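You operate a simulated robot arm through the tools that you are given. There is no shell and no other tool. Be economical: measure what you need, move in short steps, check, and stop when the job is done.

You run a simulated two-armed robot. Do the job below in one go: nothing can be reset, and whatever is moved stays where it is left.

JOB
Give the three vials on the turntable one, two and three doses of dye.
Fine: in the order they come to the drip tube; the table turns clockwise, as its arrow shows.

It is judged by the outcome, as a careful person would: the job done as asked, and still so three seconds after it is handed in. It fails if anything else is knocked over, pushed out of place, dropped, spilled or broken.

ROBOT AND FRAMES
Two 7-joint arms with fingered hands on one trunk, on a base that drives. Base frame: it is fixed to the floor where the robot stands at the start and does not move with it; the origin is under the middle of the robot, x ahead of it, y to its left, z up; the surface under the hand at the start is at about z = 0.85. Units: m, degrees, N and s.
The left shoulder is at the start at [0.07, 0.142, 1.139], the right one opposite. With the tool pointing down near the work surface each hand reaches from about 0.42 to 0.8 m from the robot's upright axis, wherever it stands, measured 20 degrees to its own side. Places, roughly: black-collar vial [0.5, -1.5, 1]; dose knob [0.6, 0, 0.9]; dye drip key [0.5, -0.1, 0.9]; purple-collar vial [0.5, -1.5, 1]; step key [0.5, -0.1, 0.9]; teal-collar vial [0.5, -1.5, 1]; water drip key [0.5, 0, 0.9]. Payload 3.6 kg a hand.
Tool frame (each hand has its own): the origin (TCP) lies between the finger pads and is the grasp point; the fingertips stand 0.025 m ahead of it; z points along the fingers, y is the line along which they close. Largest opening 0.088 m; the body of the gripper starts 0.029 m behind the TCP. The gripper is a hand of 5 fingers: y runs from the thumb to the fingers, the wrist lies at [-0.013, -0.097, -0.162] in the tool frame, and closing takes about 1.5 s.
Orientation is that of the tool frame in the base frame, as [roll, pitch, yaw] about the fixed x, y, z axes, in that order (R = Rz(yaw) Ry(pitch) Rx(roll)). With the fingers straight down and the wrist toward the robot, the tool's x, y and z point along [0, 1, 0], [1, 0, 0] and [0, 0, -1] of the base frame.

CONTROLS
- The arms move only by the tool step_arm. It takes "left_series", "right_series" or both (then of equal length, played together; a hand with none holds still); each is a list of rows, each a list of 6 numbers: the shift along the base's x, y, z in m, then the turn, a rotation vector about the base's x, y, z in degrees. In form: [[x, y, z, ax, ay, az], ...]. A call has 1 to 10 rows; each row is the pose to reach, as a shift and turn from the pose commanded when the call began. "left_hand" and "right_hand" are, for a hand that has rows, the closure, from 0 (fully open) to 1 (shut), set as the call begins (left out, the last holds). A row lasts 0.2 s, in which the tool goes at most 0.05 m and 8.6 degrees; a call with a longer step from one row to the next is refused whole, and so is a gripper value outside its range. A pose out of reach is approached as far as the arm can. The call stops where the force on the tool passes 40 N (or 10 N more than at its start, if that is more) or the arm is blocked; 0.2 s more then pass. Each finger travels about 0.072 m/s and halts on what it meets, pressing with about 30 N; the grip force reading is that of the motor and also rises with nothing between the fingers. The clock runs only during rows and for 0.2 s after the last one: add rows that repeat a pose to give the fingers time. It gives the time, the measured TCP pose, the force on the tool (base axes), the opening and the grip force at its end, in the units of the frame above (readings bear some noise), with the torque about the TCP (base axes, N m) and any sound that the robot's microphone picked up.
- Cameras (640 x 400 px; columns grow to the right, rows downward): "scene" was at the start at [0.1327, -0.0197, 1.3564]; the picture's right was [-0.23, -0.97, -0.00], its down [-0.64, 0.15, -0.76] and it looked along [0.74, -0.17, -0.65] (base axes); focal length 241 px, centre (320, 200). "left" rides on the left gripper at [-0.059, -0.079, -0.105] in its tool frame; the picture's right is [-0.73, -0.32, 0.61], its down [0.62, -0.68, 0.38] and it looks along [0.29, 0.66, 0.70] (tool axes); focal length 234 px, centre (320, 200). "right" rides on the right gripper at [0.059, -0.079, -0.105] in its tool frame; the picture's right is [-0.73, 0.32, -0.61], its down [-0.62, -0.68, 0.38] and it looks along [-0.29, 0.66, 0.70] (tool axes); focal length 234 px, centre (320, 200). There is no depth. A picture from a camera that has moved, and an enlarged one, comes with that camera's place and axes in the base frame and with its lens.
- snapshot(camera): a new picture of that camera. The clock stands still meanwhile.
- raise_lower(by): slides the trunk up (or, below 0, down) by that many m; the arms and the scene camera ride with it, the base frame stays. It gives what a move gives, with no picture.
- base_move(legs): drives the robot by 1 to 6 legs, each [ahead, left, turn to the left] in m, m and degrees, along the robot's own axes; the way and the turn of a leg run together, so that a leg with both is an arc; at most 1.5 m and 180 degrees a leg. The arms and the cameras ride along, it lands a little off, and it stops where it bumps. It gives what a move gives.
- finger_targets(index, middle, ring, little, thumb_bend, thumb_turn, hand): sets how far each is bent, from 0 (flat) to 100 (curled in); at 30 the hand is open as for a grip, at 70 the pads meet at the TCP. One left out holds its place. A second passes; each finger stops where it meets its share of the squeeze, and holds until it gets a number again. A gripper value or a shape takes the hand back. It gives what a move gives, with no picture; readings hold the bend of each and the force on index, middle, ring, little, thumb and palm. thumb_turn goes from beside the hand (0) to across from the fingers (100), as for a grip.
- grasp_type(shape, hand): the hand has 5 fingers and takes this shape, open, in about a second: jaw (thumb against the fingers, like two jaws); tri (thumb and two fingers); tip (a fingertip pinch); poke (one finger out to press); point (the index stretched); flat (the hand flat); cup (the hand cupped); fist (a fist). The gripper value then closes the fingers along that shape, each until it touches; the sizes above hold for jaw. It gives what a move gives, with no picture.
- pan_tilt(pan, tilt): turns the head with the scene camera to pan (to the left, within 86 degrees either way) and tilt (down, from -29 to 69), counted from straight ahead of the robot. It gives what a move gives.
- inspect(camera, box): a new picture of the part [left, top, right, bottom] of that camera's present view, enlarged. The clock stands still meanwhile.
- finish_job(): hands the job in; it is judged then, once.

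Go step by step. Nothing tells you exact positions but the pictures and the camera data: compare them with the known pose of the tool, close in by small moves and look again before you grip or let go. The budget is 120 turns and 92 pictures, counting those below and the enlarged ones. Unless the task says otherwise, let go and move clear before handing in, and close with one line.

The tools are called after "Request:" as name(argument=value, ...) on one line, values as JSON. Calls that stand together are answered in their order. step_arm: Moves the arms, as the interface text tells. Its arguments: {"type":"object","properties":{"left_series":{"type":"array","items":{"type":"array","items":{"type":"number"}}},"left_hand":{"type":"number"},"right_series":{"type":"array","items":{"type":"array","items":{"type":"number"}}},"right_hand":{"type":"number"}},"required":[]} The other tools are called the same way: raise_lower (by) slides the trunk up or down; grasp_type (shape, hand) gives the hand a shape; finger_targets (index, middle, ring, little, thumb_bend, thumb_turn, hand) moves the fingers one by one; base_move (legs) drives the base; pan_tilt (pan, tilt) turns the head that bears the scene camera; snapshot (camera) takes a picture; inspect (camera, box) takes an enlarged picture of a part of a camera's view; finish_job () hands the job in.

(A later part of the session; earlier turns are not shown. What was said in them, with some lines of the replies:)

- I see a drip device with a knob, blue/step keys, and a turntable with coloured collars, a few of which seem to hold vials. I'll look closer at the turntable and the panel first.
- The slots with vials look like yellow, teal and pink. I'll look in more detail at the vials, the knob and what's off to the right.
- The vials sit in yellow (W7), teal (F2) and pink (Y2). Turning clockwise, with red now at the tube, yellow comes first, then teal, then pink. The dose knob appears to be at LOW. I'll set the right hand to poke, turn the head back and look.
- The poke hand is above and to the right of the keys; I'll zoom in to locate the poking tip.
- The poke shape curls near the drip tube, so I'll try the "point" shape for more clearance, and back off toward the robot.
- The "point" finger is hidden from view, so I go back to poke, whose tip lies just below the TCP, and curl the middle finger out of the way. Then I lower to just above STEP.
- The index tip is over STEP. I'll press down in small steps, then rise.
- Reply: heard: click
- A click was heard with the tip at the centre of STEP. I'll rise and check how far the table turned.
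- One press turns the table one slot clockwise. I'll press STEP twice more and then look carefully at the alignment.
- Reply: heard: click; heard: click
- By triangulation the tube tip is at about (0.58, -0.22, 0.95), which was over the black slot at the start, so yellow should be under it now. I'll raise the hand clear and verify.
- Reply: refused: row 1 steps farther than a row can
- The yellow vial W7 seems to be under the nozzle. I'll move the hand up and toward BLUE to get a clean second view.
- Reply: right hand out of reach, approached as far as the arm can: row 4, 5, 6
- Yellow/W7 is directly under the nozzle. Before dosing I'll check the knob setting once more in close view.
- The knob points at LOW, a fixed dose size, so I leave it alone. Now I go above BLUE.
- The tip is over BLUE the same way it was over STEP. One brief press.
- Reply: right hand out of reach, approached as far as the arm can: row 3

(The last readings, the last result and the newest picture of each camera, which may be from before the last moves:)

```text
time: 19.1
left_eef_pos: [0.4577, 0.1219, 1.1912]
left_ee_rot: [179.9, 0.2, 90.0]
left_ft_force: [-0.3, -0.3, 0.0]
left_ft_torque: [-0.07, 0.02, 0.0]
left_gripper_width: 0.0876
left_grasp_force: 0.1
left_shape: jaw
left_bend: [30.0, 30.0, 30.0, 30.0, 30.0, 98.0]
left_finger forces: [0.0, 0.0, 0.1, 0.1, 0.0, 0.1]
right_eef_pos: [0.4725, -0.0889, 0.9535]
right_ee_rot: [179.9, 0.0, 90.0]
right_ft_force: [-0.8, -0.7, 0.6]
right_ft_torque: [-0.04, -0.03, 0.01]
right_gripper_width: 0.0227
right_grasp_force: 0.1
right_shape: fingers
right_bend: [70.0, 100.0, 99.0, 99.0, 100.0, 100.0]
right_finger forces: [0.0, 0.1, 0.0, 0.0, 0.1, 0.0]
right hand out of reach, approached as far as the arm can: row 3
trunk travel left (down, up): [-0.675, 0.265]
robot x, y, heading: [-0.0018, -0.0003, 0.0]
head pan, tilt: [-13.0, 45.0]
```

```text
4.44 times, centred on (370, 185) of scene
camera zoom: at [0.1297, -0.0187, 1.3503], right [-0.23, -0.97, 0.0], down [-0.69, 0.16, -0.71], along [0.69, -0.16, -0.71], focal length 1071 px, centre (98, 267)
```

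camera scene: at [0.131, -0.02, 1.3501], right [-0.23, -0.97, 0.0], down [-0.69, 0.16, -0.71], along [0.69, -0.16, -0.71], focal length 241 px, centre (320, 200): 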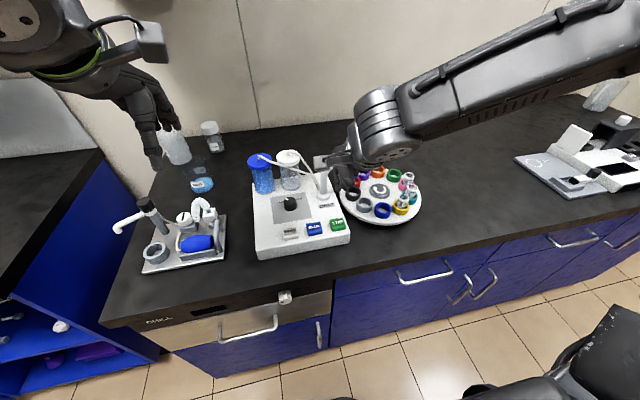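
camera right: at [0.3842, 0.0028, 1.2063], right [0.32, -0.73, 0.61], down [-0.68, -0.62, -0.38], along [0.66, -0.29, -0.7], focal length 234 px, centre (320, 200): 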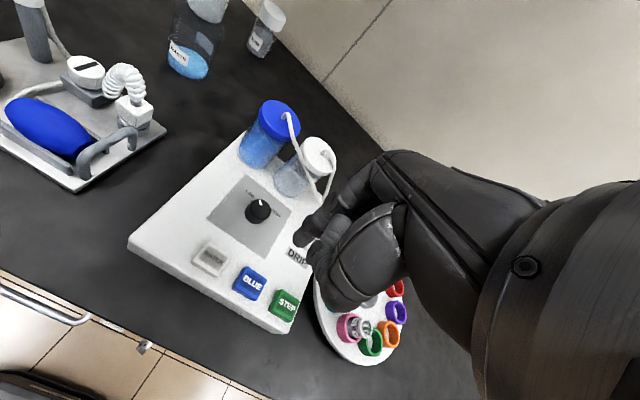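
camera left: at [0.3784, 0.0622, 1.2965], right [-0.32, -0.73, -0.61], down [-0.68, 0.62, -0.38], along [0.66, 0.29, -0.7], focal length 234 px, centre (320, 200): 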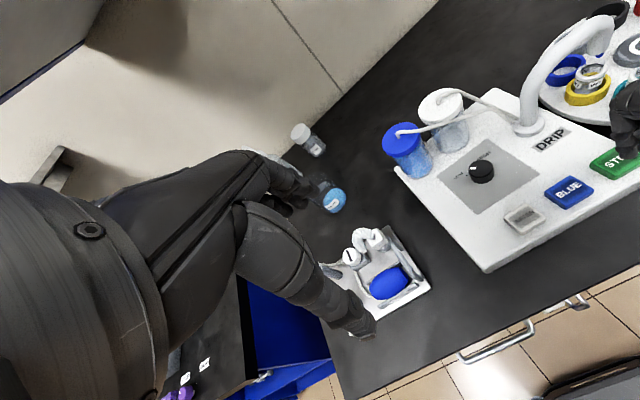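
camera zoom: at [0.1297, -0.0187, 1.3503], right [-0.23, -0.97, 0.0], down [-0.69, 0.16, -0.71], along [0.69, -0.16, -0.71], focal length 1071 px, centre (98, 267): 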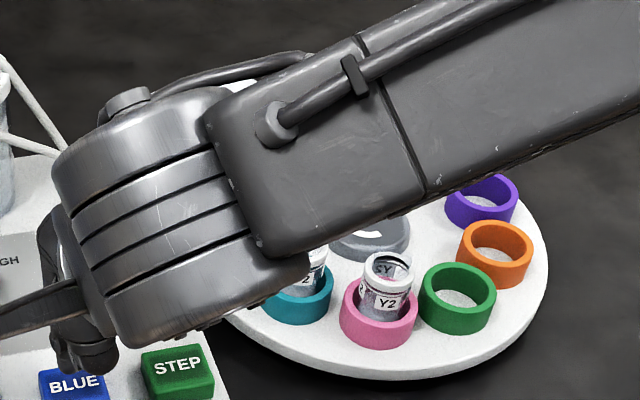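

No click: the arm hit its inner reach limit before pressing. I'll raise the hand and back the robot up a few centimetres for more room.

Request:
step_arm(right_series=[[0, 0, 0.04, 0, 0, 0], [0, -0.02, 0.07, 0, 0, 0]])

Request:
base_move(legs=[[-0.07, 0.0, 0]])

```text
time: 19.7
left_eef_pos: [0.4555, 0.1206, 1.1921]
left_ee_rot: [180.0, 0.2, 90.2]
left_ft_force: [-0.2, 0.0, 0.2]
left_ft_torque: [0.0, -0.03, -0.04]
left_gripper_width: 0.0876
left_grasp_force: 0.0
left_shape: jaw
left_bend: [30.0, 30.0, 30.0, 30.0, 30.0, 98.0]
left_finger forces: [0.0, 0.1, 0.0, 0.1, 0.1, 0.0]
right_eef_pos: [0.4707, -0.1114, 1.0236]
right_ee_rot: [-180.0, -0.1, 90.0]
right_ft_force: [-0.4, -0.2, 0.0]
right_ft_torque: [0.0, 0.01, 0.0]
right_gripper_width: 0.0227
right_grasp_force: 0.1
right_shape: fingers
right_bend: [70.0, 100.0, 99.0, 99.0, 100.0, 100.0]
right_finger forces: [0.0, 0.0, 0.1, 0.0, 0.0, 0.0]
trunk travel left (down, up): [-0.675, 0.265]
robot x, y, heading: [0.0013, -0.0008, -0.2]
head pan, tilt: [-13.0, 45.0]
```

```text
time: 20.7
left_eef_pos: [0.3896, 0.1216, 1.1897]
left_ee_rot: [-179.9, 0.1, 90.1]
left_ft_force: [-0.3, -0.8, 0.0]
left_ft_torque: [0.02, 0.0, -0.03]
left_gripper_width: 0.0876
left_grasp_force: 0.1
left_shape: jaw
left_bend: [30.0, 30.0, 30.0, 30.0, 30.0, 98.0]
left_finger forces: [0.1, 0.1, 0.0, 0.0, 0.0, 0.1]
right_eef_pos: [0.4037, -0.1107, 1.0229]
right_ee_rot: [-179.9, 0.0, 90.0]
right_ft_force: [-0.7, 0.5, 0.6]
right_ft_torque: [0.01, -0.03, -0.02]
right_gripper_width: 0.0226
right_grasp_force: 0.0
right_shape: fingers
right_bend: [70.0, 100.0, 99.0, 99.0, 100.0, 100.0]
right_finger forces: [0.0, 0.0, 0.0, 0.1, 0.0, 0.0]
trunk travel left (down, up): [-0.675, 0.265]
robot x, y, heading: [-0.0704, 0.0029, 0.1]
head pan, tilt: [-13.0, 45.0]
```

The hand is back 7 cm; I now return it to above BLUE at about (0.473, -0.090, 0.953).

Request:
step_arm(right_series=[[0.04, 0.01, -0.01, 0, 0, 0], [0.069, 0.02, -0.03, 0, 0, 0], [0.069, 0.02, -0.07, 0, 0, 0]])

Request:
inspect(camera="right", box=[160, 140, 420, 320])

```text
time: 21.5
left_eef_pos: [0.3858, 0.1217, 1.1926]
left_ee_rot: [180.0, 0.1, 90.2]
left_ft_force: [-0.2, -0.6, -0.9]
left_ft_torque: [0.01, 0.03, 0.0]
left_gripper_width: 0.0876
left_grasp_force: 0.0
left_shape: jaw
left_bend: [30.0, 30.0, 30.0, 30.0, 30.0, 98.0]
left_finger forces: [0.1, 0.0, 0.0, 0.0, 0.1, 0.1]
right_eef_pos: [0.4652, -0.101, 0.9601]
right_ee_rot: [179.9, 0.0, 90.0]
right_ft_force: [-0.2, -0.1, 0.2]
right_ft_torque: [-0.01, -0.03, 0.01]
right_gripper_width: 0.0226
right_grasp_force: 0.0
right_shape: fingers
right_bend: [70.0, 100.0, 99.0, 99.0, 100.0, 100.0]
right_finger forces: [0.1, 0.0, 0.0, 0.0, 0.0, 0.0]
right hand out of reach, approached as far as the arm can: row 3
trunk travel left (down, up): [-0.675, 0.265]
robot x, y, heading: [-0.0693, -0.0, -0.1]
head pan, tilt: [-13.0, 45.0]
```

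```text
2.22 times, centred on (290, 230) of right
camera zoom: at [0.3865, -0.0419, 1.0658], right [0.32, -0.73, 0.61], down [-0.68, -0.62, -0.38], along [0.66, -0.29, -0.69], focal length 520 px, centre (387, 133)
```

zoom: 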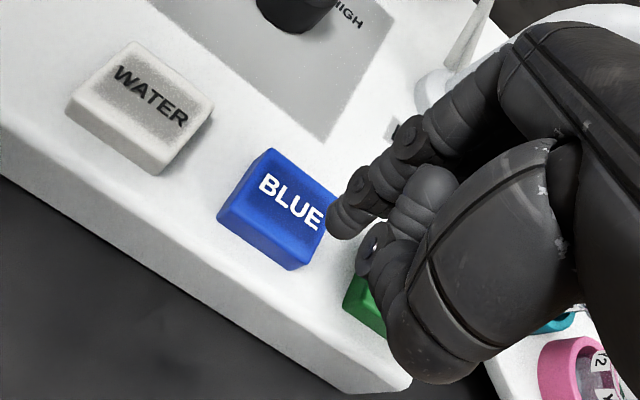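

The limit is sideways rather than radial, so I'll raise the hand and shift the robot about 9 cm to the left.

Request:
step_arm(right_series=[[0, 0, 0.04, 0, 0, 0], [-0.02, 0, 0.08, 0, 0, 0]])

Request:
base_move(legs=[[0.0, 0.09, 0]])

```text
time: 22.1
left_eef_pos: [0.3862, 0.1218, 1.1922]
left_ee_rot: [179.9, 0.1, 90.1]
left_ft_force: [0.1, -0.9, 0.0]
left_ft_torque: [0.01, -0.03, 0.01]
left_gripper_width: 0.0877
left_grasp_force: 0.0
left_shape: jaw
left_bend: [30.0, 30.0, 30.0, 30.0, 30.0, 98.0]
left_finger forces: [0.0, 0.0, 0.0, 0.0, 0.0, 0.0]
right_eef_pos: [0.4454, -0.0994, 1.0408]
right_ee_rot: [180.0, 0.0, 90.0]
right_ft_force: [-0.6, 0.3, 0.1]
right_ft_torque: [-0.01, -0.04, 0.02]
right_gripper_width: 0.0226
right_grasp_force: 0.1
right_shape: fingers
right_bend: [70.0, 100.0, 99.0, 99.0, 100.0, 100.0]
right_finger forces: [0.0, 0.1, 0.0, 0.1, 0.0, 0.1]
trunk travel left (down, up): [-0.675, 0.265]
robot x, y, heading: [-0.0715, 0.0002, 0.0]
head pan, tilt: [-13.0, 45.0]
```

```text
time: 23.2
left_eef_pos: [0.3882, 0.2112, 1.1913]
left_ee_rot: [180.0, 0.1, 90.0]
left_ft_force: [-0.1, 0.7, -0.5]
left_ft_torque: [0.03, 0.02, 0.02]
left_gripper_width: 0.0877
left_grasp_force: 0.1
left_shape: jaw
left_bend: [30.0, 30.0, 30.0, 30.0, 30.0, 98.0]
left_finger forces: [0.0, 0.0, 0.0, 0.0, 0.0, 0.0]
right_eef_pos: [0.4465, -0.0116, 1.0381]
right_ee_rot: [180.0, 0.0, 90.0]
right_ft_force: [0.3, 0.6, 0.7]
right_ft_torque: [0.0, 0.0, 0.02]
right_gripper_width: 0.0226
right_grasp_force: 0.0
right_shape: fingers
right_bend: [70.0, 100.0, 99.0, 99.0, 100.0, 100.0]
right_finger forces: [0.0, 0.1, 0.1, 0.1, 0.0, 0.1]
trunk travel left (down, up): [-0.675, 0.265]
robot x, y, heading: [-0.0699, 0.0893, -0.1]
head pan, tilt: [-13.0, 45.0]
```

The robot is now shifted left. I move the hand over BLUE at height, then lower.

Request:
step_arm(right_series=[[0.01, -0.04, 0, 0, 0, 0], [0.0255, -0.079, 0, 0, 0, 0], [0.0255, -0.079, -0.045, 0, 0, 0], [0.0255, -0.079, -0.085, 0, 0, 0], [0.0255, -0.079, -0.085, 0, 0, 0]])

Request:
inspect(camera="right", box=[160, 140, 420, 320])

```text
time: 24.4
left_eef_pos: [0.3875, 0.2126, 1.1917]
left_ee_rot: [179.9, 0.1, 90.2]
left_ft_force: [0.4, -0.4, 0.1]
left_ft_torque: [0.01, 0.01, 0.01]
left_gripper_width: 0.0877
left_grasp_force: 0.0
left_shape: jaw
left_bend: [30.0, 30.0, 30.0, 30.0, 30.0, 98.0]
left_finger forces: [0.0, 0.0, 0.0, 0.0, 0.1, 0.0]
right_eef_pos: [0.473, -0.0893, 0.9516]
right_ee_rot: [-180.0, 0.0, 90.0]
right_ft_force: [0.1, -0.7, 0.3]
right_ft_torque: [-0.01, 0.0, 0.01]
right_gripper_width: 0.0223
right_grasp_force: 0.1
right_shape: fingers
right_bend: [70.0, 100.0, 99.0, 99.0, 100.0, 100.0]
right_finger forces: [0.1, 0.1, 0.1, 0.0, 0.0, 0.1]
trunk travel left (down, up): [-0.675, 0.265]
robot x, y, heading: [-0.0698, 0.0915, -0.1]
head pan, tilt: [-13.0, 45.0]
```

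```text
2.22 times, centred on (290, 230) of right
camera zoom: at [0.3932, -0.03, 1.0586], right [0.32, -0.73, 0.61], down [-0.68, -0.62, -0.38], along [0.66, -0.29, -0.7], focal length 520 px, centre (387, 133)
```

zoom: 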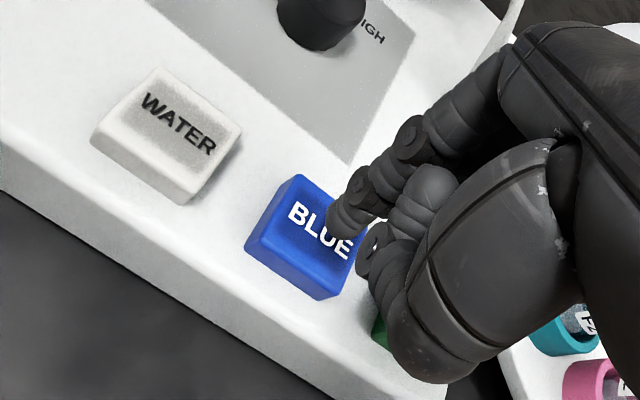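

Good alignment over BLUE, within reach. One brief press.

Request:
step_arm(right_series=[[0, 0, -0.012, 0, 0, 0], [0, 0, -0.018, 0, 0, 0], [0, 0, -0.023, 0, 0, 0], [0, 0, -0.01, 0, 0, 0], [0, 0, 0, 0, 0, 0], [0, 0, 0, 0, 0, 0], [0, 0, 0, 0, 0, 0], [0, 0, 0, 0, 0, 0], [0, 0, 0, 0, 0, 0]])

Request:
snapshot(camera="left")

Request:
snapshot(camera="scene")

```text
time: 26.4
left_eef_pos: [0.3869, 0.2122, 1.1916]
left_ee_rot: [-180.0, 0.1, 90.1]
left_ft_force: [-0.7, 0.0, -0.2]
left_ft_torque: [0.02, 0.0, -0.01]
left_gripper_width: 0.0877
left_grasp_force: 0.0
left_shape: jaw
left_bend: [30.0, 30.0, 30.0, 30.0, 30.0, 98.0]
left_finger forces: [0.0, 0.1, 0.0, 0.1, 0.1, 0.1]
right_eef_pos: [0.4725, -0.089, 0.9534]
right_ee_rot: [180.0, 0.0, 89.9]
right_ft_force: [0.1, 0.9, -0.4]
right_ft_torque: [0.01, -0.02, -0.01]
right_gripper_width: 0.0225
right_grasp_force: 0.1
right_shape: fingers
right_bend: [70.0, 100.0, 99.0, 99.0, 100.0, 100.0]
right_finger forces: [0.0, 0.1, 0.0, 0.0, 0.1, 0.0]
trunk travel left (down, up): [-0.675, 0.265]
robot x, y, heading: [-0.0683, 0.0909, -0.1]
head pan, tilt: [-13.0, 45.0]
```

```text
53 pictures are left
camera left: at [0.3089, 0.1521, 1.2964], right [-0.32, -0.73, -0.61], down [-0.68, 0.62, -0.38], along [0.66, 0.29, -0.7], focal length 234 px, centre (320, 200)
```

left: 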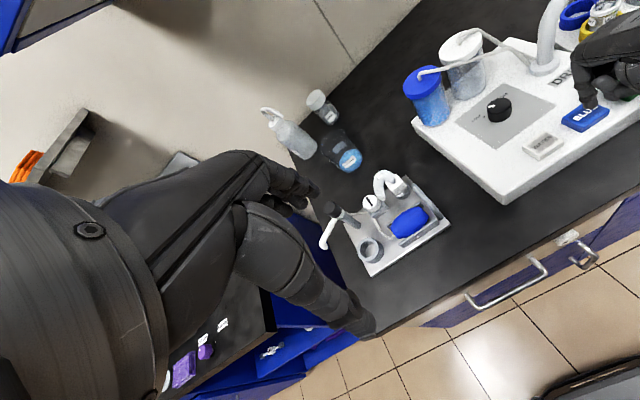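

```text
52 pictures are left
camera scene: at [0.0602, 0.0712, 1.3503], right [-0.23, -0.97, 0.0], down [-0.69, 0.16, -0.71], along [0.69, -0.16, -0.71], focal length 241 px, centre (320, 200)
```

scene: 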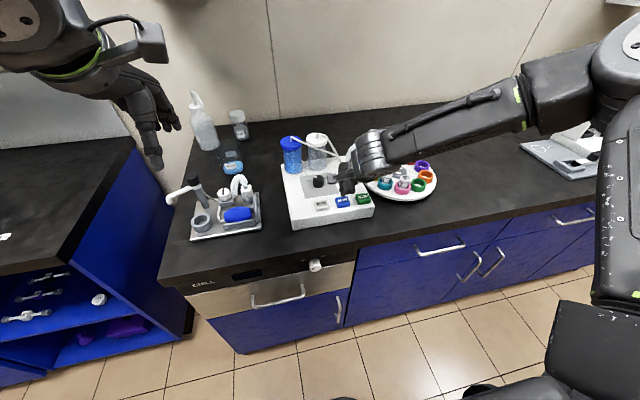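

No click was heard. Before pressing again I'll lift the hand and check whether W7 got dye.

Request:
step_arm(right_series=[[0, 0, 0.04, 0, 0, 0], [-0.02, 0.03, 0.07, 0, 0, 0], [-0.04, 0.06, 0.09, 0, 0, 0], [-0.06, 0.09, 0.1, 0, 0, 0]])

Request:
inspect(camera="scene", box=[350, 140, 440, 210])

Request:
inspect(camera="left", box=[560, 0, 640, 60])

```text
time: 27.4
left_eef_pos: [0.3883, 0.2111, 1.1908]
left_ee_rot: [180.0, 0.0, 90.1]
left_ft_force: [0.6, 1.1, 1.0]
left_ft_torque: [-0.01, 0.0, 0.01]
left_gripper_width: 0.0877
left_grasp_force: 0.0
left_shape: jaw
left_bend: [30.0, 30.0, 30.0, 30.0, 30.0, 98.0]
left_finger forces: [0.0, 0.0, 0.1, 0.0, 0.1, 0.0]
right_eef_pos: [0.412, 0.0015, 1.053]
right_ee_rot: [180.0, -0.1, 90.0]
right_ft_force: [-0.6, 0.2, 0.9]
right_ft_torque: [-0.01, -0.02, 0.02]
right_gripper_width: 0.0229
right_grasp_force: 0.2
right_shape: fingers
right_bend: [70.0, 100.0, 99.0, 99.0, 100.0, 100.0]
right_finger forces: [0.0, 0.0, 0.0, 0.0, 0.0, 0.2]
trunk travel left (down, up): [-0.675, 0.265]
robot x, y, heading: [-0.0706, 0.0881, 0.1]
head pan, tilt: [-13.0, 45.0]
```

```text
5.71 times, centred on (395, 175) of scene
camera zoom: at [0.0603, 0.0717, 1.3503], right [-0.23, -0.97, 0.0], down [-0.69, 0.16, -0.71], along [0.69, -0.16, -0.71], focal length 1377 px, centre (-109, 343)
```

zoom: 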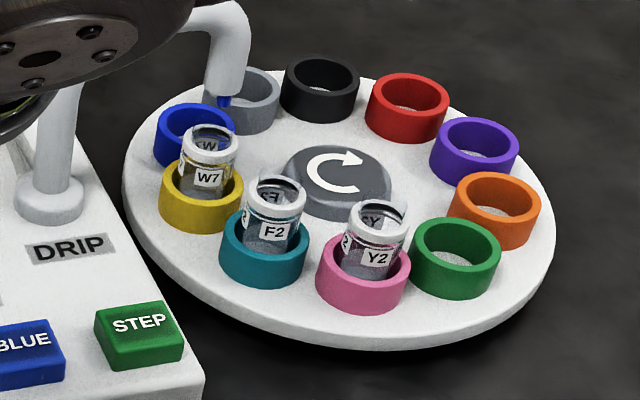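

```text
6.67 times, centred on (600, 30) of left
camera zoom: at [0.309, 0.1525, 1.2963], right [-0.32, -0.73, -0.61], down [-0.68, 0.62, -0.38], along [0.66, 0.29, -0.7], focal length 1561 px, centre (-1547, 1333)
```

zoom: 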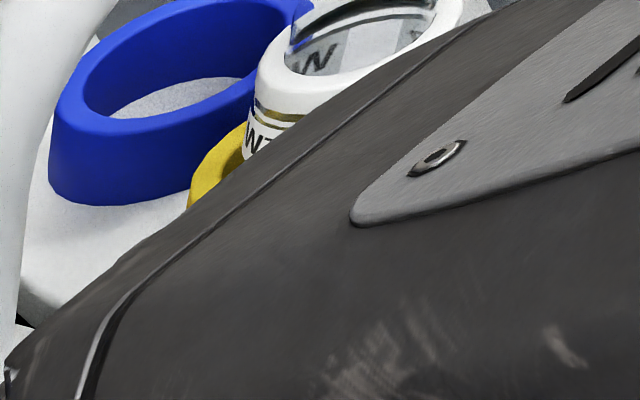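

W7 is still clear, so the press was too shallow. I'll return over BLUE and press a few millimetres deeper.

Request:
step_arm(right_series=[[0.02, -0.03, -0.01, 0, 0, 0], [0.04, -0.06, -0.03, 0, 0, 0], [0.061, -0.0915, -0.04, 0, 0, 0], [0.061, -0.0915, -0.07, 0, 0, 0], [0.061, -0.0915, -0.1, 0, 0, 0], [0.061, -0.0915, -0.1, 0, 0, 0]])

Request:
step_arm(right_series=[[0, 0, -0.012, 0, 0, 0], [0, 0, -0.02, 0, 0, 0], [0, 0, -0.026, 0, 0, 0], [0, 0, -0.01, 0, 0, 0], [0, 0, 0, 0, 0, 0], [0, 0, 0, 0, 0, 0], [0, 0, 0, 0, 0, 0], [0, 0, 0, 0, 0, 0], [0, 0, 0, 0, 0, 0]])

```text
time: 28.8
left_eef_pos: [0.3871, 0.2118, 1.1917]
left_ee_rot: [-180.0, 0.0, 90.2]
left_ft_force: [-0.3, 0.7, -0.1]
left_ft_torque: [0.02, -0.01, 0.04]
left_gripper_width: 0.0876
left_grasp_force: 0.0
left_shape: jaw
left_bend: [30.0, 30.0, 30.0, 30.0, 30.0, 98.0]
left_finger forces: [0.1, 0.0, 0.1, 0.0, 0.0, 0.1]
right_eef_pos: [0.4733, -0.0927, 0.9529]
right_ee_rot: [179.9, 0.0, 90.1]
right_ft_force: [-0.1, 0.7, 0.0]
right_ft_torque: [0.02, 0.03, 0.02]
right_gripper_width: 0.0228
right_grasp_force: 0.1
right_shape: fingers
right_bend: [70.0, 100.0, 99.0, 99.0, 100.0, 100.0]
right_finger forces: [0.1, 0.0, 0.0, 0.0, 0.0, 0.1]
trunk travel left (down, up): [-0.675, 0.265]
robot x, y, heading: [-0.069, 0.093, -0.0]
head pan, tilt: [-13.0, 45.0]
```

```text
time: 30.8
left_eef_pos: [0.3868, 0.211, 1.1911]
left_ee_rot: [179.9, 0.2, 90.2]
left_ft_force: [0.1, -0.8, -0.4]
left_ft_torque: [-0.02, -0.03, 0.0]
left_gripper_width: 0.0878
left_grasp_force: 0.1
left_shape: jaw
left_bend: [30.0, 30.0, 30.0, 30.0, 30.0, 98.0]
left_finger forces: [0.0, 0.1, 0.0, 0.0, 0.1, 0.0]
right_eef_pos: [0.4736, -0.0913, 0.9522]
right_ee_rot: [180.0, 0.0, 90.0]
right_ft_force: [-0.1, 1.2, -0.9]
right_ft_torque: [0.02, 0.02, -0.02]
right_gripper_width: 0.0224
right_grasp_force: 0.1
right_shape: fingers
right_bend: [70.0, 100.0, 99.0, 99.0, 100.0, 100.0]
right_finger forces: [0.0, 0.0, 0.0, 0.0, 0.0, 0.0]
trunk travel left (down, up): [-0.675, 0.265]
robot x, y, heading: [-0.0661, 0.0912, -0.1]
head pan, tilt: [-13.0, 45.0]
heard: click
```

A click this time: one press on BLUE registered. I'll lift and check W7.

Request:
step_arm(right_series=[[0, 0, 0.04, 0, 0, 0], [-0.02, 0.03, 0.07, 0, 0, 0], [-0.04, 0.06, 0.09, 0, 0, 0], [-0.061, 0.0915, 0.1, 0, 0, 0], [-0.061, 0.0915, 0.1, 0, 0, 0]])

Request:
inspect(camera="scene", box=[360, 150, 420, 200])

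```text
time: 32.0
left_eef_pos: [0.3883, 0.2112, 1.1906]
left_ee_rot: [-179.9, 0.1, 90.1]
left_ft_force: [0.1, 0.7, -0.5]
left_ft_torque: [0.0, 0.02, 0.0]
left_gripper_width: 0.0878
left_grasp_force: 0.0
left_shape: jaw
left_bend: [30.0, 30.0, 30.0, 30.0, 30.0, 98.0]
left_finger forces: [0.0, 0.0, 0.0, 0.1, 0.0, 0.0]
right_eef_pos: [0.412, 0.0009, 1.051]
right_ee_rot: [-179.9, 0.1, 90.0]
right_ft_force: [-0.2, 0.4, 0.0]
right_ft_torque: [0.0, -0.01, 0.0]
right_gripper_width: 0.0225
right_grasp_force: 0.0
right_shape: fingers
right_bend: [70.0, 100.0, 99.0, 99.0, 100.0, 100.0]
right_finger forces: [0.0, 0.0, 0.0, 0.1, 0.1, 0.0]
trunk travel left (down, up): [-0.675, 0.265]
robot x, y, heading: [-0.072, 0.092, -0.1]
head pan, tilt: [-13.0, 45.0]
```

```text
8.00 times, centred on (390, 175) of scene
camera zoom: at [0.0601, 0.0711, 1.3503], right [-0.23, -0.97, 0.0], down [-0.69, 0.16, -0.71], along [0.69, -0.16, -0.71], focal length 1928 px, centre (-240, 400)
```

zoom: 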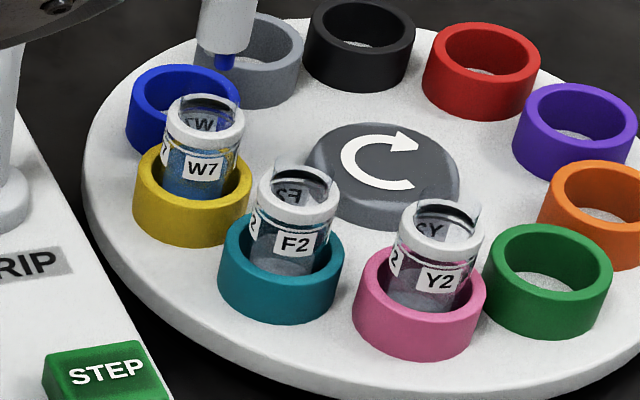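

W7 has turned blue. I'll zoom in to judge the liquid level.

Request:
inspect(camera="scene", box=[374, 158, 406, 188])

```text
13.33 times, centred on (390, 173) of scene
camera zoom: at [0.0601, 0.0711, 1.3503], right [-0.23, -0.97, 0.0], down [-0.69, 0.16, -0.71], along [0.69, -0.16, -0.71], focal length 3213 px, centre (-613, 560)
```

zoom: 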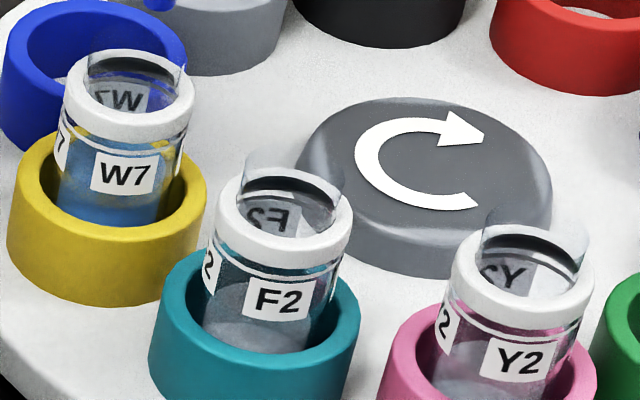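

The level seems well below the rim. Next I go to STEP and advance teal (F2) to the nozzle.

Request:
step_arm(right_series=[[0.02, -0.045, 0, 0, 0, 0], [0.04, -0.09, 0, 0, 0, 0], [0.06, -0.13, 0, 0, 0, 0], [0.06, -0.148, -0.03, 0, 0, 0], [0.06, -0.148, -0.07, 0, 0, 0], [0.06, -0.148, -0.098, 0, 0, 0], [0.06, -0.148, -0.098, 0, 0, 0]])

Request:
inspect(camera="right", box=[160, 140, 420, 320])

```text
time: 33.6
left_eef_pos: [0.3867, 0.211, 1.1906]
left_ee_rot: [-179.9, 0.1, 90.2]
left_ft_force: [-0.3, 0.1, -0.7]
left_ft_torque: [0.0, -0.03, 0.0]
left_gripper_width: 0.0877
left_grasp_force: 0.0
left_shape: jaw
left_bend: [30.0, 30.0, 30.0, 30.0, 30.0, 98.0]
left_finger forces: [0.0, 0.0, 0.0, 0.0, 0.1, 0.1]
right_eef_pos: [0.4735, -0.1472, 0.953]
right_ee_rot: [-180.0, 0.1, 89.9]
right_ft_force: [0.2, 0.5, 0.2]
right_ft_torque: [0.02, 0.0, -0.03]
right_gripper_width: 0.0226
right_grasp_force: 0.0
right_shape: fingers
right_bend: [70.0, 100.0, 99.0, 99.0, 100.0, 100.0]
right_finger forces: [0.1, 0.0, 0.0, 0.0, 0.0, 0.0]
trunk travel left (down, up): [-0.675, 0.265]
robot x, y, heading: [-0.068, 0.0916, -0.1]
head pan, tilt: [-13.0, 45.0]
```

```text
2.22 times, centred on (290, 230) of right
camera zoom: at [0.3944, -0.0885, 1.0607], right [0.32, -0.73, 0.61], down [-0.68, -0.62, -0.38], along [0.66, -0.29, -0.7], focal length 520 px, centre (387, 133)
```

zoom: 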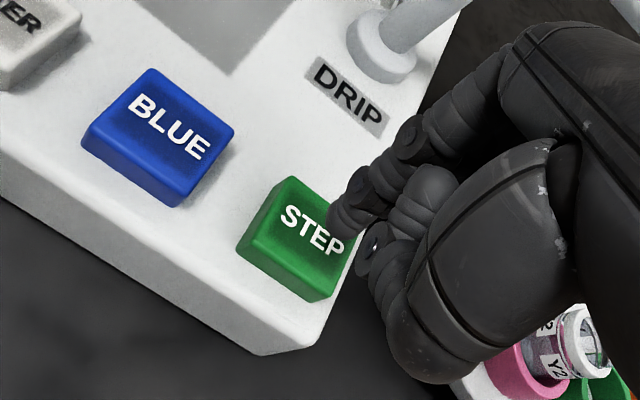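

Aligned with STEP; press once, then retreat to the viewing pose.

Request:
step_arm(right_series=[[0, 0, -0.012, 0, 0, 0], [0, 0, -0.02, 0, 0, 0], [0, 0, -0.026, 0, 0, 0], [0, 0, -0.01, 0, 0, 0], [0, 0, 0.03, 0, 0, 0], [0, 0.018, 0.07, 0, 0, 0], [-0.02, 0.055, 0.09, 0, 0, 0], [-0.04, 0.095, 0.098, 0, 0, 0], [-0.06, 0.135, 0.098, 0, 0, 0], [-0.06, 0.148, 0.098, 0, 0, 0]])

Request:
inspect(camera="scene", box=[360, 150, 420, 200])

```text
time: 35.8
left_eef_pos: [0.3887, 0.2117, 1.19]
left_ee_rot: [180.0, 0.1, 90.1]
left_ft_force: [-0.3, 0.6, 0.5]
left_ft_torque: [-0.01, 0.01, 0.01]
left_gripper_width: 0.088
left_grasp_force: 0.0
left_shape: jaw
left_bend: [30.0, 30.0, 30.0, 30.0, 30.0, 98.0]
left_finger forces: [0.0, 0.0, 0.1, 0.0, 0.1, 0.0]
right_eef_pos: [0.414, 0.0014, 1.0536]
right_ee_rot: [180.0, 0.0, 89.9]
right_ft_force: [0.1, -0.8, 0.9]
right_ft_torque: [-0.03, -0.01, 0.0]
right_gripper_width: 0.0225
right_grasp_force: 0.0
right_shape: fingers
right_bend: [70.0, 100.0, 99.0, 99.0, 100.0, 100.0]
right_finger forces: [0.0, 0.1, 0.0, 0.0, 0.0, 0.0]
trunk travel left (down, up): [-0.675, 0.265]
robot x, y, heading: [-0.0722, 0.0864, -0.0]
head pan, tilt: [-13.0, 45.0]
heard: click
```

```text
8.00 times, centred on (390, 175) of scene
camera zoom: at [0.0605, 0.0713, 1.3503], right [-0.23, -0.97, 0.0], down [-0.69, 0.16, -0.71], along [0.69, -0.16, -0.71], focal length 1928 px, centre (-240, 400)
```

zoom: 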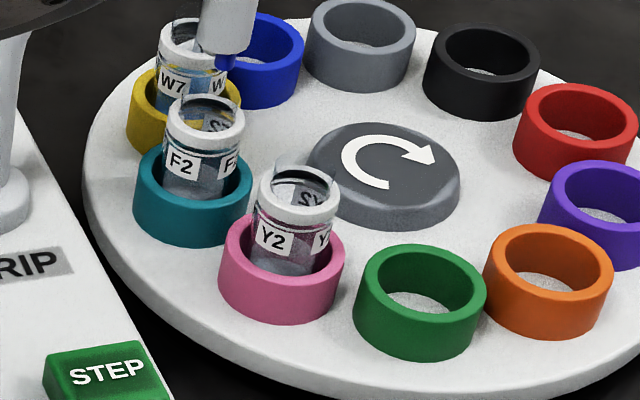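

Teal/F2 is now at the nozzle. I go over BLUE and press once, listening for the click.

Request:
step_arm(right_series=[[0.02, -0.03, -0.01, 0, 0, 0], [0.04, -0.06, -0.03, 0, 0, 0], [0.06, -0.0925, -0.04, 0, 0, 0], [0.06, -0.0925, -0.07, 0, 0, 0], [0.06, -0.0925, -0.1, 0, 0, 0], [0.06, -0.0925, -0.1, 0, 0, 0]])

Request:
step_arm(right_series=[[0, 0, -0.012, 0, 0, 0], [0, 0, -0.02, 0, 0, 0], [0, 0, -0.026, 0, 0, 0], [0, 0, -0.01, 0, 0, 0], [0, 0, 0, 0, 0, 0], [0, 0, 0, 0, 0, 0], [0, 0, 0, 0, 0, 0], [0, 0, 0, 0, 0, 0], [0, 0, 0, 0, 0, 0]])

Request:
step_arm(right_series=[[0, 0, 0.04, 0, 0, 0], [-0.02, 0.03, 0.07, 0, 0, 0], [-0.04, 0.06, 0.09, 0, 0, 0], [-0.06, 0.0925, 0.1, 0, 0, 0], [-0.06, 0.0925, 0.1, 0, 0, 0]])

Request:
inspect(camera="scene", box=[374, 150, 406, 180])

```text
time: 37.2
left_eef_pos: [0.387, 0.2116, 1.1919]
left_ee_rot: [180.0, 0.1, 90.1]
left_ft_force: [0.7, -0.8, -0.2]
left_ft_torque: [0.03, 0.03, -0.01]
left_gripper_width: 0.0874
left_grasp_force: 0.1
left_shape: jaw
left_bend: [30.0, 30.0, 30.0, 30.0, 30.0, 98.0]
left_finger forces: [0.1, 0.1, 0.0, 0.0, 0.0, 0.1]
right_eef_pos: [0.4707, -0.0908, 0.9537]
right_ee_rot: [179.8, 0.0, 89.9]
right_ft_force: [0.6, 0.1, -0.9]
right_ft_torque: [-0.02, 0.0, 0.01]
right_gripper_width: 0.0227
right_grasp_force: 0.0
right_shape: fingers
right_bend: [70.0, 100.0, 99.0, 99.0, 100.0, 100.0]
right_finger forces: [0.1, 0.0, 0.0, 0.0, 0.0, 0.1]
trunk travel left (down, up): [-0.675, 0.265]
robot x, y, heading: [-0.0717, 0.0899, -0.1]
head pan, tilt: [-13.0, 45.0]
```

```text
time: 39.2
left_eef_pos: [0.3871, 0.2118, 1.1906]
left_ee_rot: [-180.0, 0.1, 90.1]
left_ft_force: [0.1, -0.1, 0.7]
left_ft_torque: [-0.01, -0.04, 0.0]
left_gripper_width: 0.0879
left_grasp_force: 0.0
left_shape: jaw
left_bend: [30.0, 30.0, 30.0, 30.0, 30.0, 98.0]
left_finger forces: [0.0, 0.1, 0.0, 0.0, 0.0, 0.1]
right_eef_pos: [0.4722, -0.0914, 0.9523]
right_ee_rot: [-180.0, 0.0, 90.0]
right_ft_force: [-0.6, 0.7, 0.0]
right_ft_torque: [0.02, 0.02, 0.02]
right_gripper_width: 0.0224
right_grasp_force: 0.0
right_shape: fingers
right_bend: [70.0, 100.0, 99.0, 99.0, 100.0, 100.0]
right_finger forces: [0.0, 0.1, 0.1, 0.1, 0.1, 0.0]
trunk travel left (down, up): [-0.675, 0.265]
robot x, y, heading: [-0.0688, 0.0941, 0.2]
head pan, tilt: [-13.0, 45.0]
heard: click
```

```text
time: 40.4
left_eef_pos: [0.387, 0.2111, 1.1915]
left_ee_rot: [180.0, 0.2, 90.0]
left_ft_force: [-1.0, -0.5, 0.2]
left_ft_torque: [0.0, -0.02, -0.02]
left_gripper_width: 0.0878
left_grasp_force: 0.0
left_shape: jaw
left_bend: [30.0, 30.0, 30.0, 30.0, 30.0, 98.0]
left_finger forces: [0.0, 0.0, 0.0, 0.0, 0.1, 0.0]
right_eef_pos: [0.4116, 0.0006, 1.053]
right_ee_rot: [179.9, 0.0, 89.9]
right_ft_force: [0.3, -0.8, 0.3]
right_ft_torque: [0.0, 0.03, -0.02]
right_gripper_width: 0.0224
right_grasp_force: 0.1
right_shape: fingers
right_bend: [70.0, 100.0, 99.0, 99.0, 100.0, 100.0]
right_finger forces: [0.1, 0.0, 0.1, 0.0, 0.1, 0.0]
trunk travel left (down, up): [-0.675, 0.265]
robot x, y, heading: [-0.0705, 0.0909, -0.1]
head pan, tilt: [-13.0, 45.0]
```

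```text
13.33 times, centred on (390, 165) of scene
camera zoom: at [0.06, 0.0711, 1.3503], right [-0.23, -0.97, 0.0], down [-0.69, 0.16, -0.71], along [0.69, -0.16, -0.71], focal length 3213 px, centre (-613, 667)
```

zoom: 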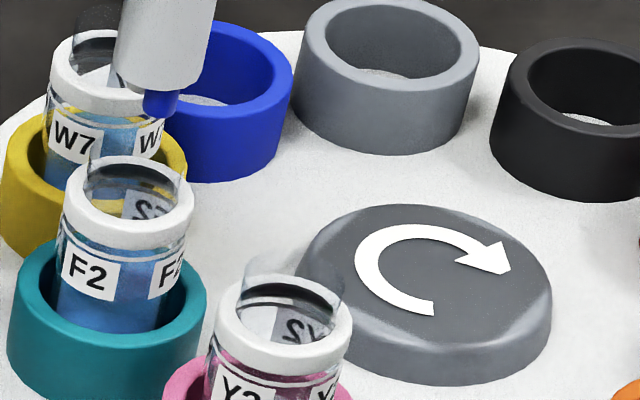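

F2 received its first dose, with level well below the rim. Second press on BLUE.

Request:
step_arm(right_series=[[0.02, -0.03, -0.01, 0, 0, 0], [0.04, -0.06, -0.03, 0, 0, 0], [0.06, -0.092, -0.04, 0, 0, 0], [0.06, -0.092, -0.07, 0, 0, 0], [0.06, -0.092, -0.1, 0, 0, 0], [0.06, -0.092, -0.1, 0, 0, 0]])

Request:
step_arm(right_series=[[0, 0, -0.012, 0, 0, 0], [0, 0, -0.02, 0, 0, 0], [0, 0, -0.026, 0, 0, 0], [0, 0, -0.01, 0, 0, 0], [0, 0, 0, 0, 0, 0], [0, 0, 0, 0, 0, 0], [0, 0, 0, 0, 0, 0], [0, 0, 0, 0, 0, 0], [0, 0, 0, 0, 0, 0]])

Request:
step_arm(right_series=[[0, 0, 0.04, 0, 0, 0], [-0.02, 0.03, 0.07, 0, 0, 0], [-0.04, 0.06, 0.09, 0, 0, 0], [-0.06, 0.092, 0.1, 0, 0, 0], [-0.06, 0.092, 0.1, 0, 0, 0]])

Request:
inspect(camera="scene", box=[374, 150, 406, 180])

```text
time: 41.8
left_eef_pos: [0.3871, 0.2113, 1.1914]
left_ee_rot: [179.9, 0.1, 90.2]
left_ft_force: [0.2, -0.1, -0.4]
left_ft_torque: [0.0, 0.03, -0.02]
left_gripper_width: 0.0874
left_grasp_force: 0.2
left_shape: jaw
left_bend: [30.0, 30.0, 30.0, 30.0, 30.0, 98.0]
left_finger forces: [0.0, 0.1, 0.0, 0.0, 0.0, 0.0]
right_eef_pos: [0.473, -0.0901, 0.9528]
right_ee_rot: [-180.0, 0.0, 89.9]
right_ft_force: [-0.1, -0.7, -0.6]
right_ft_torque: [-0.02, 0.01, 0.01]
right_gripper_width: 0.0225
right_grasp_force: 0.0
right_shape: fingers
right_bend: [70.0, 100.0, 99.0, 99.0, 100.0, 100.0]
right_finger forces: [0.0, 0.0, 0.0, 0.0, 0.1, 0.0]
trunk travel left (down, up): [-0.675, 0.265]
robot x, y, heading: [-0.0687, 0.0933, 0.1]
head pan, tilt: [-13.0, 45.0]
```

```text
time: 43.8
left_eef_pos: [0.3885, 0.2118, 1.1909]
left_ee_rot: [179.9, 0.1, 90.0]
left_ft_force: [0.0, -0.3, -0.2]
left_ft_torque: [0.01, 0.01, 0.0]
left_gripper_width: 0.0875
left_grasp_force: 0.1
left_shape: jaw
left_bend: [30.0, 30.0, 30.0, 30.0, 30.0, 98.0]
left_finger forces: [0.1, 0.0, 0.0, 0.0, 0.0, 0.0]
right_eef_pos: [0.4728, -0.09, 0.9527]
right_ee_rot: [-180.0, 0.0, 90.0]
right_ft_force: [0.7, 0.2, -0.6]
right_ft_torque: [0.04, 0.01, 0.02]
right_gripper_width: 0.0228
right_grasp_force: 0.1
right_shape: fingers
right_bend: [70.0, 100.0, 99.0, 99.0, 100.0, 100.0]
right_finger forces: [0.0, 0.0, 0.0, 0.0, 0.0, 0.0]
trunk travel left (down, up): [-0.675, 0.265]
robot x, y, heading: [-0.0654, 0.0887, -0.1]
head pan, tilt: [-13.0, 45.0]
heard: click
```

```text
time: 45.0
left_eef_pos: [0.3878, 0.2116, 1.1916]
left_ee_rot: [179.9, 0.0, 90.1]
left_ft_force: [-0.5, 0.0, -1.8]
left_ft_torque: [0.02, -0.02, -0.01]
left_gripper_width: 0.0878
left_grasp_force: 0.1
left_shape: jaw
left_bend: [30.0, 30.0, 30.0, 30.0, 30.0, 98.0]
left_finger forces: [0.1, 0.0, 0.0, 0.0, 0.1, 0.1]
right_eef_pos: [0.4127, 0.0004, 1.0534]
right_ee_rot: [-180.0, 0.0, 90.0]
right_ft_force: [0.8, -0.2, -0.1]
right_ft_torque: [0.04, -0.03, -0.04]
right_gripper_width: 0.0226
right_grasp_force: 0.1
right_shape: fingers
right_bend: [70.0, 100.0, 99.0, 99.0, 100.0, 100.0]
right_finger forces: [0.0, 0.0, 0.0, 0.0, 0.0, 0.0]
trunk travel left (down, up): [-0.675, 0.265]
robot x, y, heading: [-0.0678, 0.0872, 0.1]
head pan, tilt: [-13.0, 45.0]
```

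```text
13.33 times, centred on (390, 165) of scene
camera zoom: at [0.06, 0.0711, 1.3503], right [-0.23, -0.97, 0.0], down [-0.69, 0.16, -0.71], along [0.69, -0.16, -0.71], focal length 3213 px, centre (-613, 667)
```

zoom: 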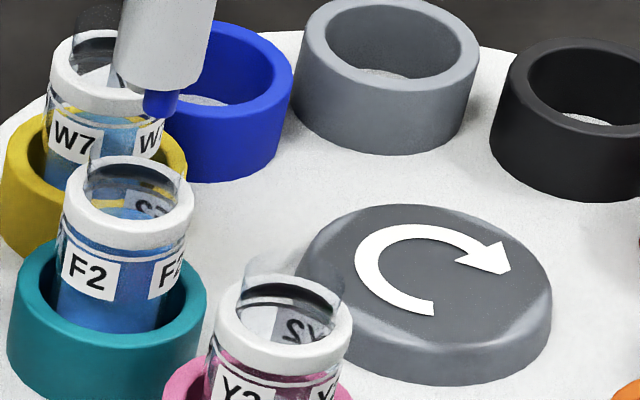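

F2's level rose a little with its second dose, and there's room for three. Now STEP to bring pink (Y2).

Request:
step_arm(right_series=[[0.02, -0.045, 0, 0, 0, 0], [0.04, -0.09, 0, 0, 0, 0], [0.06, -0.13, 0, 0, 0, 0], [0.06, -0.148, -0.03, 0, 0, 0], [0.06, -0.148, -0.07, 0, 0, 0], [0.06, -0.148, -0.1, 0, 0, 0], [0.06, -0.148, -0.1, 0, 0, 0]])

Request:
step_arm(right_series=[[0, 0, -0.012, 0, 0, 0], [0, 0, -0.02, 0, 0, 0], [0, 0, -0.026, 0, 0, 0], [0, 0, -0.01, 0, 0, 0], [0, 0, 0.03, 0, 0, 0], [0, 0.018, 0.07, 0, 0, 0], [-0.02, 0.055, 0.09, 0, 0, 0], [-0.04, 0.095, 0.1, 0, 0, 0], [-0.06, 0.135, 0.1, 0, 0, 0], [-0.06, 0.148, 0.1, 0, 0, 0]])

Request:
inspect(camera="scene", box=[360, 150, 420, 200])

```text
time: 46.6
left_eef_pos: [0.387, 0.2111, 1.1911]
left_ee_rot: [-180.0, 0.1, 90.1]
left_ft_force: [0.3, -0.2, 0.3]
left_ft_torque: [-0.04, -0.01, 0.02]
left_gripper_width: 0.0878
left_grasp_force: 0.1
left_shape: jaw
left_bend: [30.0, 30.0, 30.0, 30.0, 30.0, 98.0]
left_finger forces: [0.1, 0.1, 0.1, 0.0, 0.0, 0.0]
right_eef_pos: [0.4717, -0.1484, 0.9529]
right_ee_rot: [179.9, -0.1, 90.0]
right_ft_force: [-0.2, 0.7, 0.1]
right_ft_torque: [-0.01, -0.02, 0.01]
right_gripper_width: 0.0228
right_grasp_force: 0.0
right_shape: fingers
right_bend: [70.0, 100.0, 99.0, 99.0, 100.0, 100.0]
right_finger forces: [0.1, 0.1, 0.0, 0.1, 0.0, 0.0]
trunk travel left (down, up): [-0.675, 0.265]
robot x, y, heading: [-0.0696, 0.0878, -0.1]
head pan, tilt: [-13.0, 45.0]
```

```text
time: 48.8
left_eef_pos: [0.3882, 0.211, 1.191]
left_ee_rot: [-179.9, 0.0, 90.1]
left_ft_force: [1.1, -0.6, -0.9]
left_ft_torque: [0.03, -0.03, 0.04]
left_gripper_width: 0.0878
left_grasp_force: 0.1
left_shape: jaw
left_bend: [30.0, 30.0, 30.0, 30.0, 30.0, 98.0]
left_finger forces: [0.0, 0.0, 0.0, 0.0, 0.0, 0.1]
right_eef_pos: [0.4116, 0.0022, 1.0535]
right_ee_rot: [179.9, 0.0, 89.9]
right_ft_force: [0.3, -0.3, 0.4]
right_ft_torque: [0.0, 0.01, -0.06]
right_gripper_width: 0.0225
right_grasp_force: 0.0
right_shape: fingers
right_bend: [70.0, 100.0, 99.0, 99.0, 100.0, 100.0]
right_finger forces: [0.1, 0.0, 0.0, 0.0, 0.1, 0.0]
trunk travel left (down, up): [-0.675, 0.265]
robot x, y, heading: [-0.0679, 0.092, -0.0]
head pan, tilt: [-13.0, 45.0]
heard: click
```

```text
8.00 times, centred on (390, 175) of scene
camera zoom: at [0.0605, 0.0713, 1.3503], right [-0.23, -0.97, 0.0], down [-0.69, 0.16, -0.71], along [0.69, -0.16, -0.71], focal length 1928 px, centre (-240, 400)
```

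zoom: 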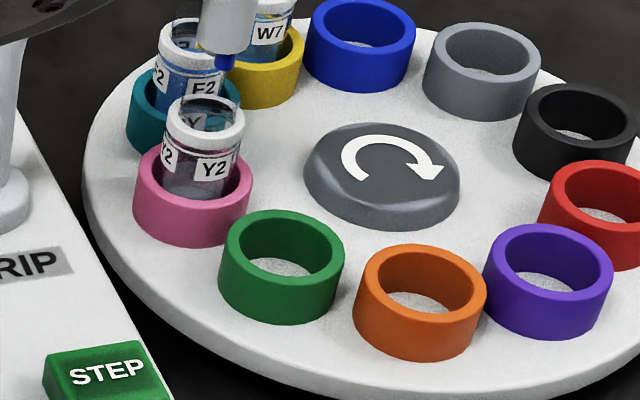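

Pink/Y2 is at the nozzle. First press on BLUE here, leaving time between presses.

Request:
step_arm(right_series=[[0.02, -0.03, -0.01, 0, 0, 0], [0.04, -0.06, -0.03, 0, 0, 0], [0.06, -0.093, -0.04, 0, 0, 0], [0.06, -0.093, -0.07, 0, 0, 0], [0.06, -0.093, -0.1, 0, 0, 0], [0.06, -0.093, -0.1, 0, 0, 0]])

Request:
step_arm(right_series=[[0, 0, -0.012, 0, 0, 0], [0, 0, -0.02, 0, 0, 0], [0, 0, -0.026, 0, 0, 0], [0, 0, -0.01, 0, 0, 0], [0, 0, 0, 0, 0, 0], [0, 0, 0, 0, 0, 0], [0, 0, 0, 0, 0, 0], [0, 0, 0, 0, 0, 0], [0, 0, 0, 0, 0, 0], [0, 0, 0, 0, 0, 0]])

```text
time: 50.2
left_eef_pos: [0.3866, 0.2122, 1.1903]
left_ee_rot: [179.9, 0.0, 90.0]
left_ft_force: [0.0, -0.8, 0.5]
left_ft_torque: [0.0, 0.0, -0.01]
left_gripper_width: 0.0876
left_grasp_force: 0.1
left_shape: jaw
left_bend: [30.0, 30.0, 30.0, 30.0, 30.0, 98.0]
left_finger forces: [0.0, 0.0, 0.0, 0.0, 0.1, 0.0]
right_eef_pos: [0.4731, -0.0935, 0.9517]
right_ee_rot: [-180.0, 0.0, 90.1]
right_ft_force: [-0.7, 0.8, 0.6]
right_ft_torque: [-0.01, 0.05, -0.02]
right_gripper_width: 0.0225
right_grasp_force: 0.1
right_shape: fingers
right_bend: [70.0, 100.0, 99.0, 99.0, 100.0, 100.0]
right_finger forces: [0.0, 0.1, 0.1, 0.1, 0.0, 0.0]
trunk travel left (down, up): [-0.675, 0.265]
robot x, y, heading: [-0.0687, 0.0926, 0.1]
head pan, tilt: [-13.0, 45.0]
```

```text
time: 52.4
left_eef_pos: [0.3869, 0.2112, 1.1916]
left_ee_rot: [179.9, 0.2, 90.0]
left_ft_force: [-0.2, 0.0, 0.2]
left_ft_torque: [0.0, 0.0, 0.01]
left_gripper_width: 0.0876
left_grasp_force: 0.1
left_shape: jaw
left_bend: [30.0, 30.0, 30.0, 30.0, 30.0, 98.0]
left_finger forces: [0.0, 0.0, 0.0, 0.1, 0.0, 0.0]
right_eef_pos: [0.4718, -0.0929, 0.952]
right_ee_rot: [180.0, 0.1, 90.0]
right_ft_force: [0.6, 0.7, -0.3]
right_ft_torque: [-0.02, 0.01, -0.01]
right_gripper_width: 0.0224
right_grasp_force: 0.0
right_shape: fingers
right_bend: [70.0, 100.0, 99.0, 99.0, 100.0, 100.0]
right_finger forces: [0.0, 0.0, 0.0, 0.1, 0.1, 0.0]
trunk travel left (down, up): [-0.675, 0.265]
robot x, y, heading: [-0.0697, 0.0895, 0.1]
head pan, tilt: [-13.0, 45.0]
heard: click
```

First dose of three clicked. Second press.

Request:
step_arm(right_series=[[0, 0, -0.012, 0, 0, 0], [0, 0, -0.02, 0, 0, 0], [0, 0, -0.026, 0, 0, 0], [0, 0, -0.01, 0, 0, 0], [0, 0, 0, 0, 0, 0], [0, 0, 0, 0, 0, 0], [0, 0, 0, 0, 0, 0], [0, 0, 0, 0, 0, 0], [0, 0, 0, 0, 0, 0], [0, 0, 0, 0, 0, 0]])

```text
time: 54.6
left_eef_pos: [0.3886, 0.212, 1.1907]
left_ee_rot: [-179.9, 0.1, 90.1]
left_ft_force: [0.6, -0.5, -0.1]
left_ft_torque: [0.03, 0.0, 0.04]
left_gripper_width: 0.0879
left_grasp_force: 0.0
left_shape: jaw
left_bend: [30.0, 30.0, 30.0, 30.0, 30.0, 98.0]
left_finger forces: [0.0, 0.0, 0.0, 0.0, 0.0, 0.0]
right_eef_pos: [0.4728, -0.0923, 0.9524]
right_ee_rot: [-179.9, 0.0, 90.0]
right_ft_force: [0.0, 0.6, 0.4]
right_ft_torque: [-0.04, -0.01, 0.01]
right_gripper_width: 0.0224
right_grasp_force: 0.0
right_shape: fingers
right_bend: [70.0, 100.0, 99.0, 99.0, 100.0, 100.0]
right_finger forces: [0.0, 0.0, 0.0, 0.0, 0.0, 0.1]
trunk travel left (down, up): [-0.675, 0.265]
robot x, y, heading: [-0.0694, 0.0913, -0.1]
head pan, tilt: [-13.0, 45.0]
heard: click
```

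Second clicked. Third and last press.

Request:
step_arm(right_series=[[0, 0, -0.012, 0, 0, 0], [0, 0, -0.02, 0, 0, 0], [0, 0, -0.026, 0, 0, 0], [0, 0, -0.01, 0, 0, 0], [0, 0, 0, 0, 0, 0], [0, 0, 0, 0, 0, 0], [0, 0, 0, 0, 0, 0], [0, 0, 0, 0, 0, 0], [0, 0, 0, 0, 0, 0], [0, 0, 0, 0, 0, 0]])

Request:
step_arm(right_series=[[0, 0, 0.04, 0, 0, 0], [-0.02, 0.03, 0.07, 0, 0, 0], [-0.04, 0.06, 0.09, 0, 0, 0], [-0.06, 0.093, 0.1, 0, 0, 0], [-0.06, 0.093, 0.1, 0, 0, 0]])

Request:
inspect(camera="scene", box=[360, 145, 420, 195])

```text
time: 56.8
left_eef_pos: [0.3872, 0.2113, 1.1913]
left_ee_rot: [179.9, 0.1, 90.1]
left_ft_force: [-0.2, -0.3, -0.4]
left_ft_torque: [0.02, 0.02, -0.01]
left_gripper_width: 0.0879
left_grasp_force: 0.0
left_shape: jaw
left_bend: [30.0, 30.0, 30.0, 30.0, 30.0, 98.0]
left_finger forces: [0.1, 0.0, 0.1, 0.0, 0.0, 0.1]
right_eef_pos: [0.4719, -0.0928, 0.9531]
right_ee_rot: [-180.0, 0.0, 90.0]
right_ft_force: [0.2, -0.4, 0.7]
right_ft_torque: [-0.03, 0.01, -0.02]
right_gripper_width: 0.0228
right_grasp_force: 0.0
right_shape: fingers
right_bend: [70.0, 100.0, 99.0, 99.0, 100.0, 100.0]
right_finger forces: [0.0, 0.0, 0.1, 0.0, 0.1, 0.0]
trunk travel left (down, up): [-0.675, 0.265]
robot x, y, heading: [-0.0702, 0.0856, 0.1]
head pan, tilt: [-13.0, 45.0]
heard: click
```

```text
time: 58.0
left_eef_pos: [0.3881, 0.2104, 1.1911]
left_ee_rot: [180.0, 0.2, 90.0]
left_ft_force: [-0.6, 0.3, -0.2]
left_ft_torque: [-0.03, 0.02, -0.03]
left_gripper_width: 0.0876
left_grasp_force: 0.1
left_shape: jaw
left_bend: [30.0, 30.0, 30.0, 30.0, 30.0, 98.0]
left_finger forces: [0.1, 0.1, 0.0, 0.0, 0.0, 0.0]
right_eef_pos: [0.4128, 0.0017, 1.0532]
right_ee_rot: [-180.0, -0.1, 90.0]
right_ft_force: [-0.4, -0.1, 0.2]
right_ft_torque: [-0.02, 0.0, -0.03]
right_gripper_width: 0.0222
right_grasp_force: 0.0
right_shape: fingers
right_bend: [70.0, 100.0, 99.0, 99.0, 100.0, 100.0]
right_finger forces: [0.0, 0.1, 0.0, 0.0, 0.0, 0.1]
trunk travel left (down, up): [-0.675, 0.265]
robot x, y, heading: [-0.0707, 0.0856, 0.2]
head pan, tilt: [-13.0, 45.0]
```

```text
8.00 times, centred on (390, 170) of scene
camera zoom: at [0.06, 0.0711, 1.3503], right [-0.23, -0.97, 0.0], down [-0.69, 0.16, -0.71], along [0.69, -0.16, -0.71], focal length 1928 px, centre (-240, 440)
```

zoom: 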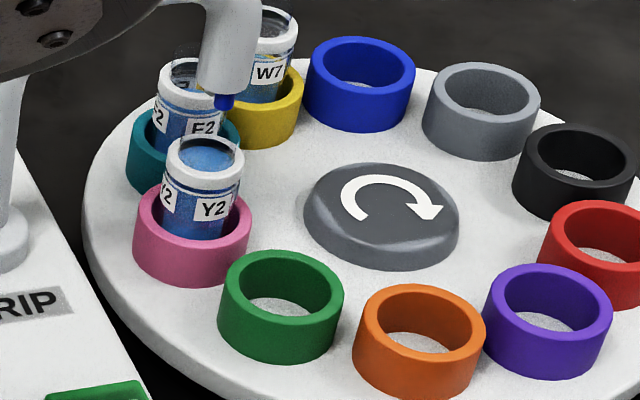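

W7, F2 and Y2 show rising levels for one, two and three doses, with no spill visible, and the hand is clear. Handing in.

Request:
finish_job()

```text
The job is handed in.
```

I gave the three vials their doses in the order they reached the drip tube: W7 (yellow) one, F2 (teal) two and Y2 (pink) three, with no spill visible in the last picture.
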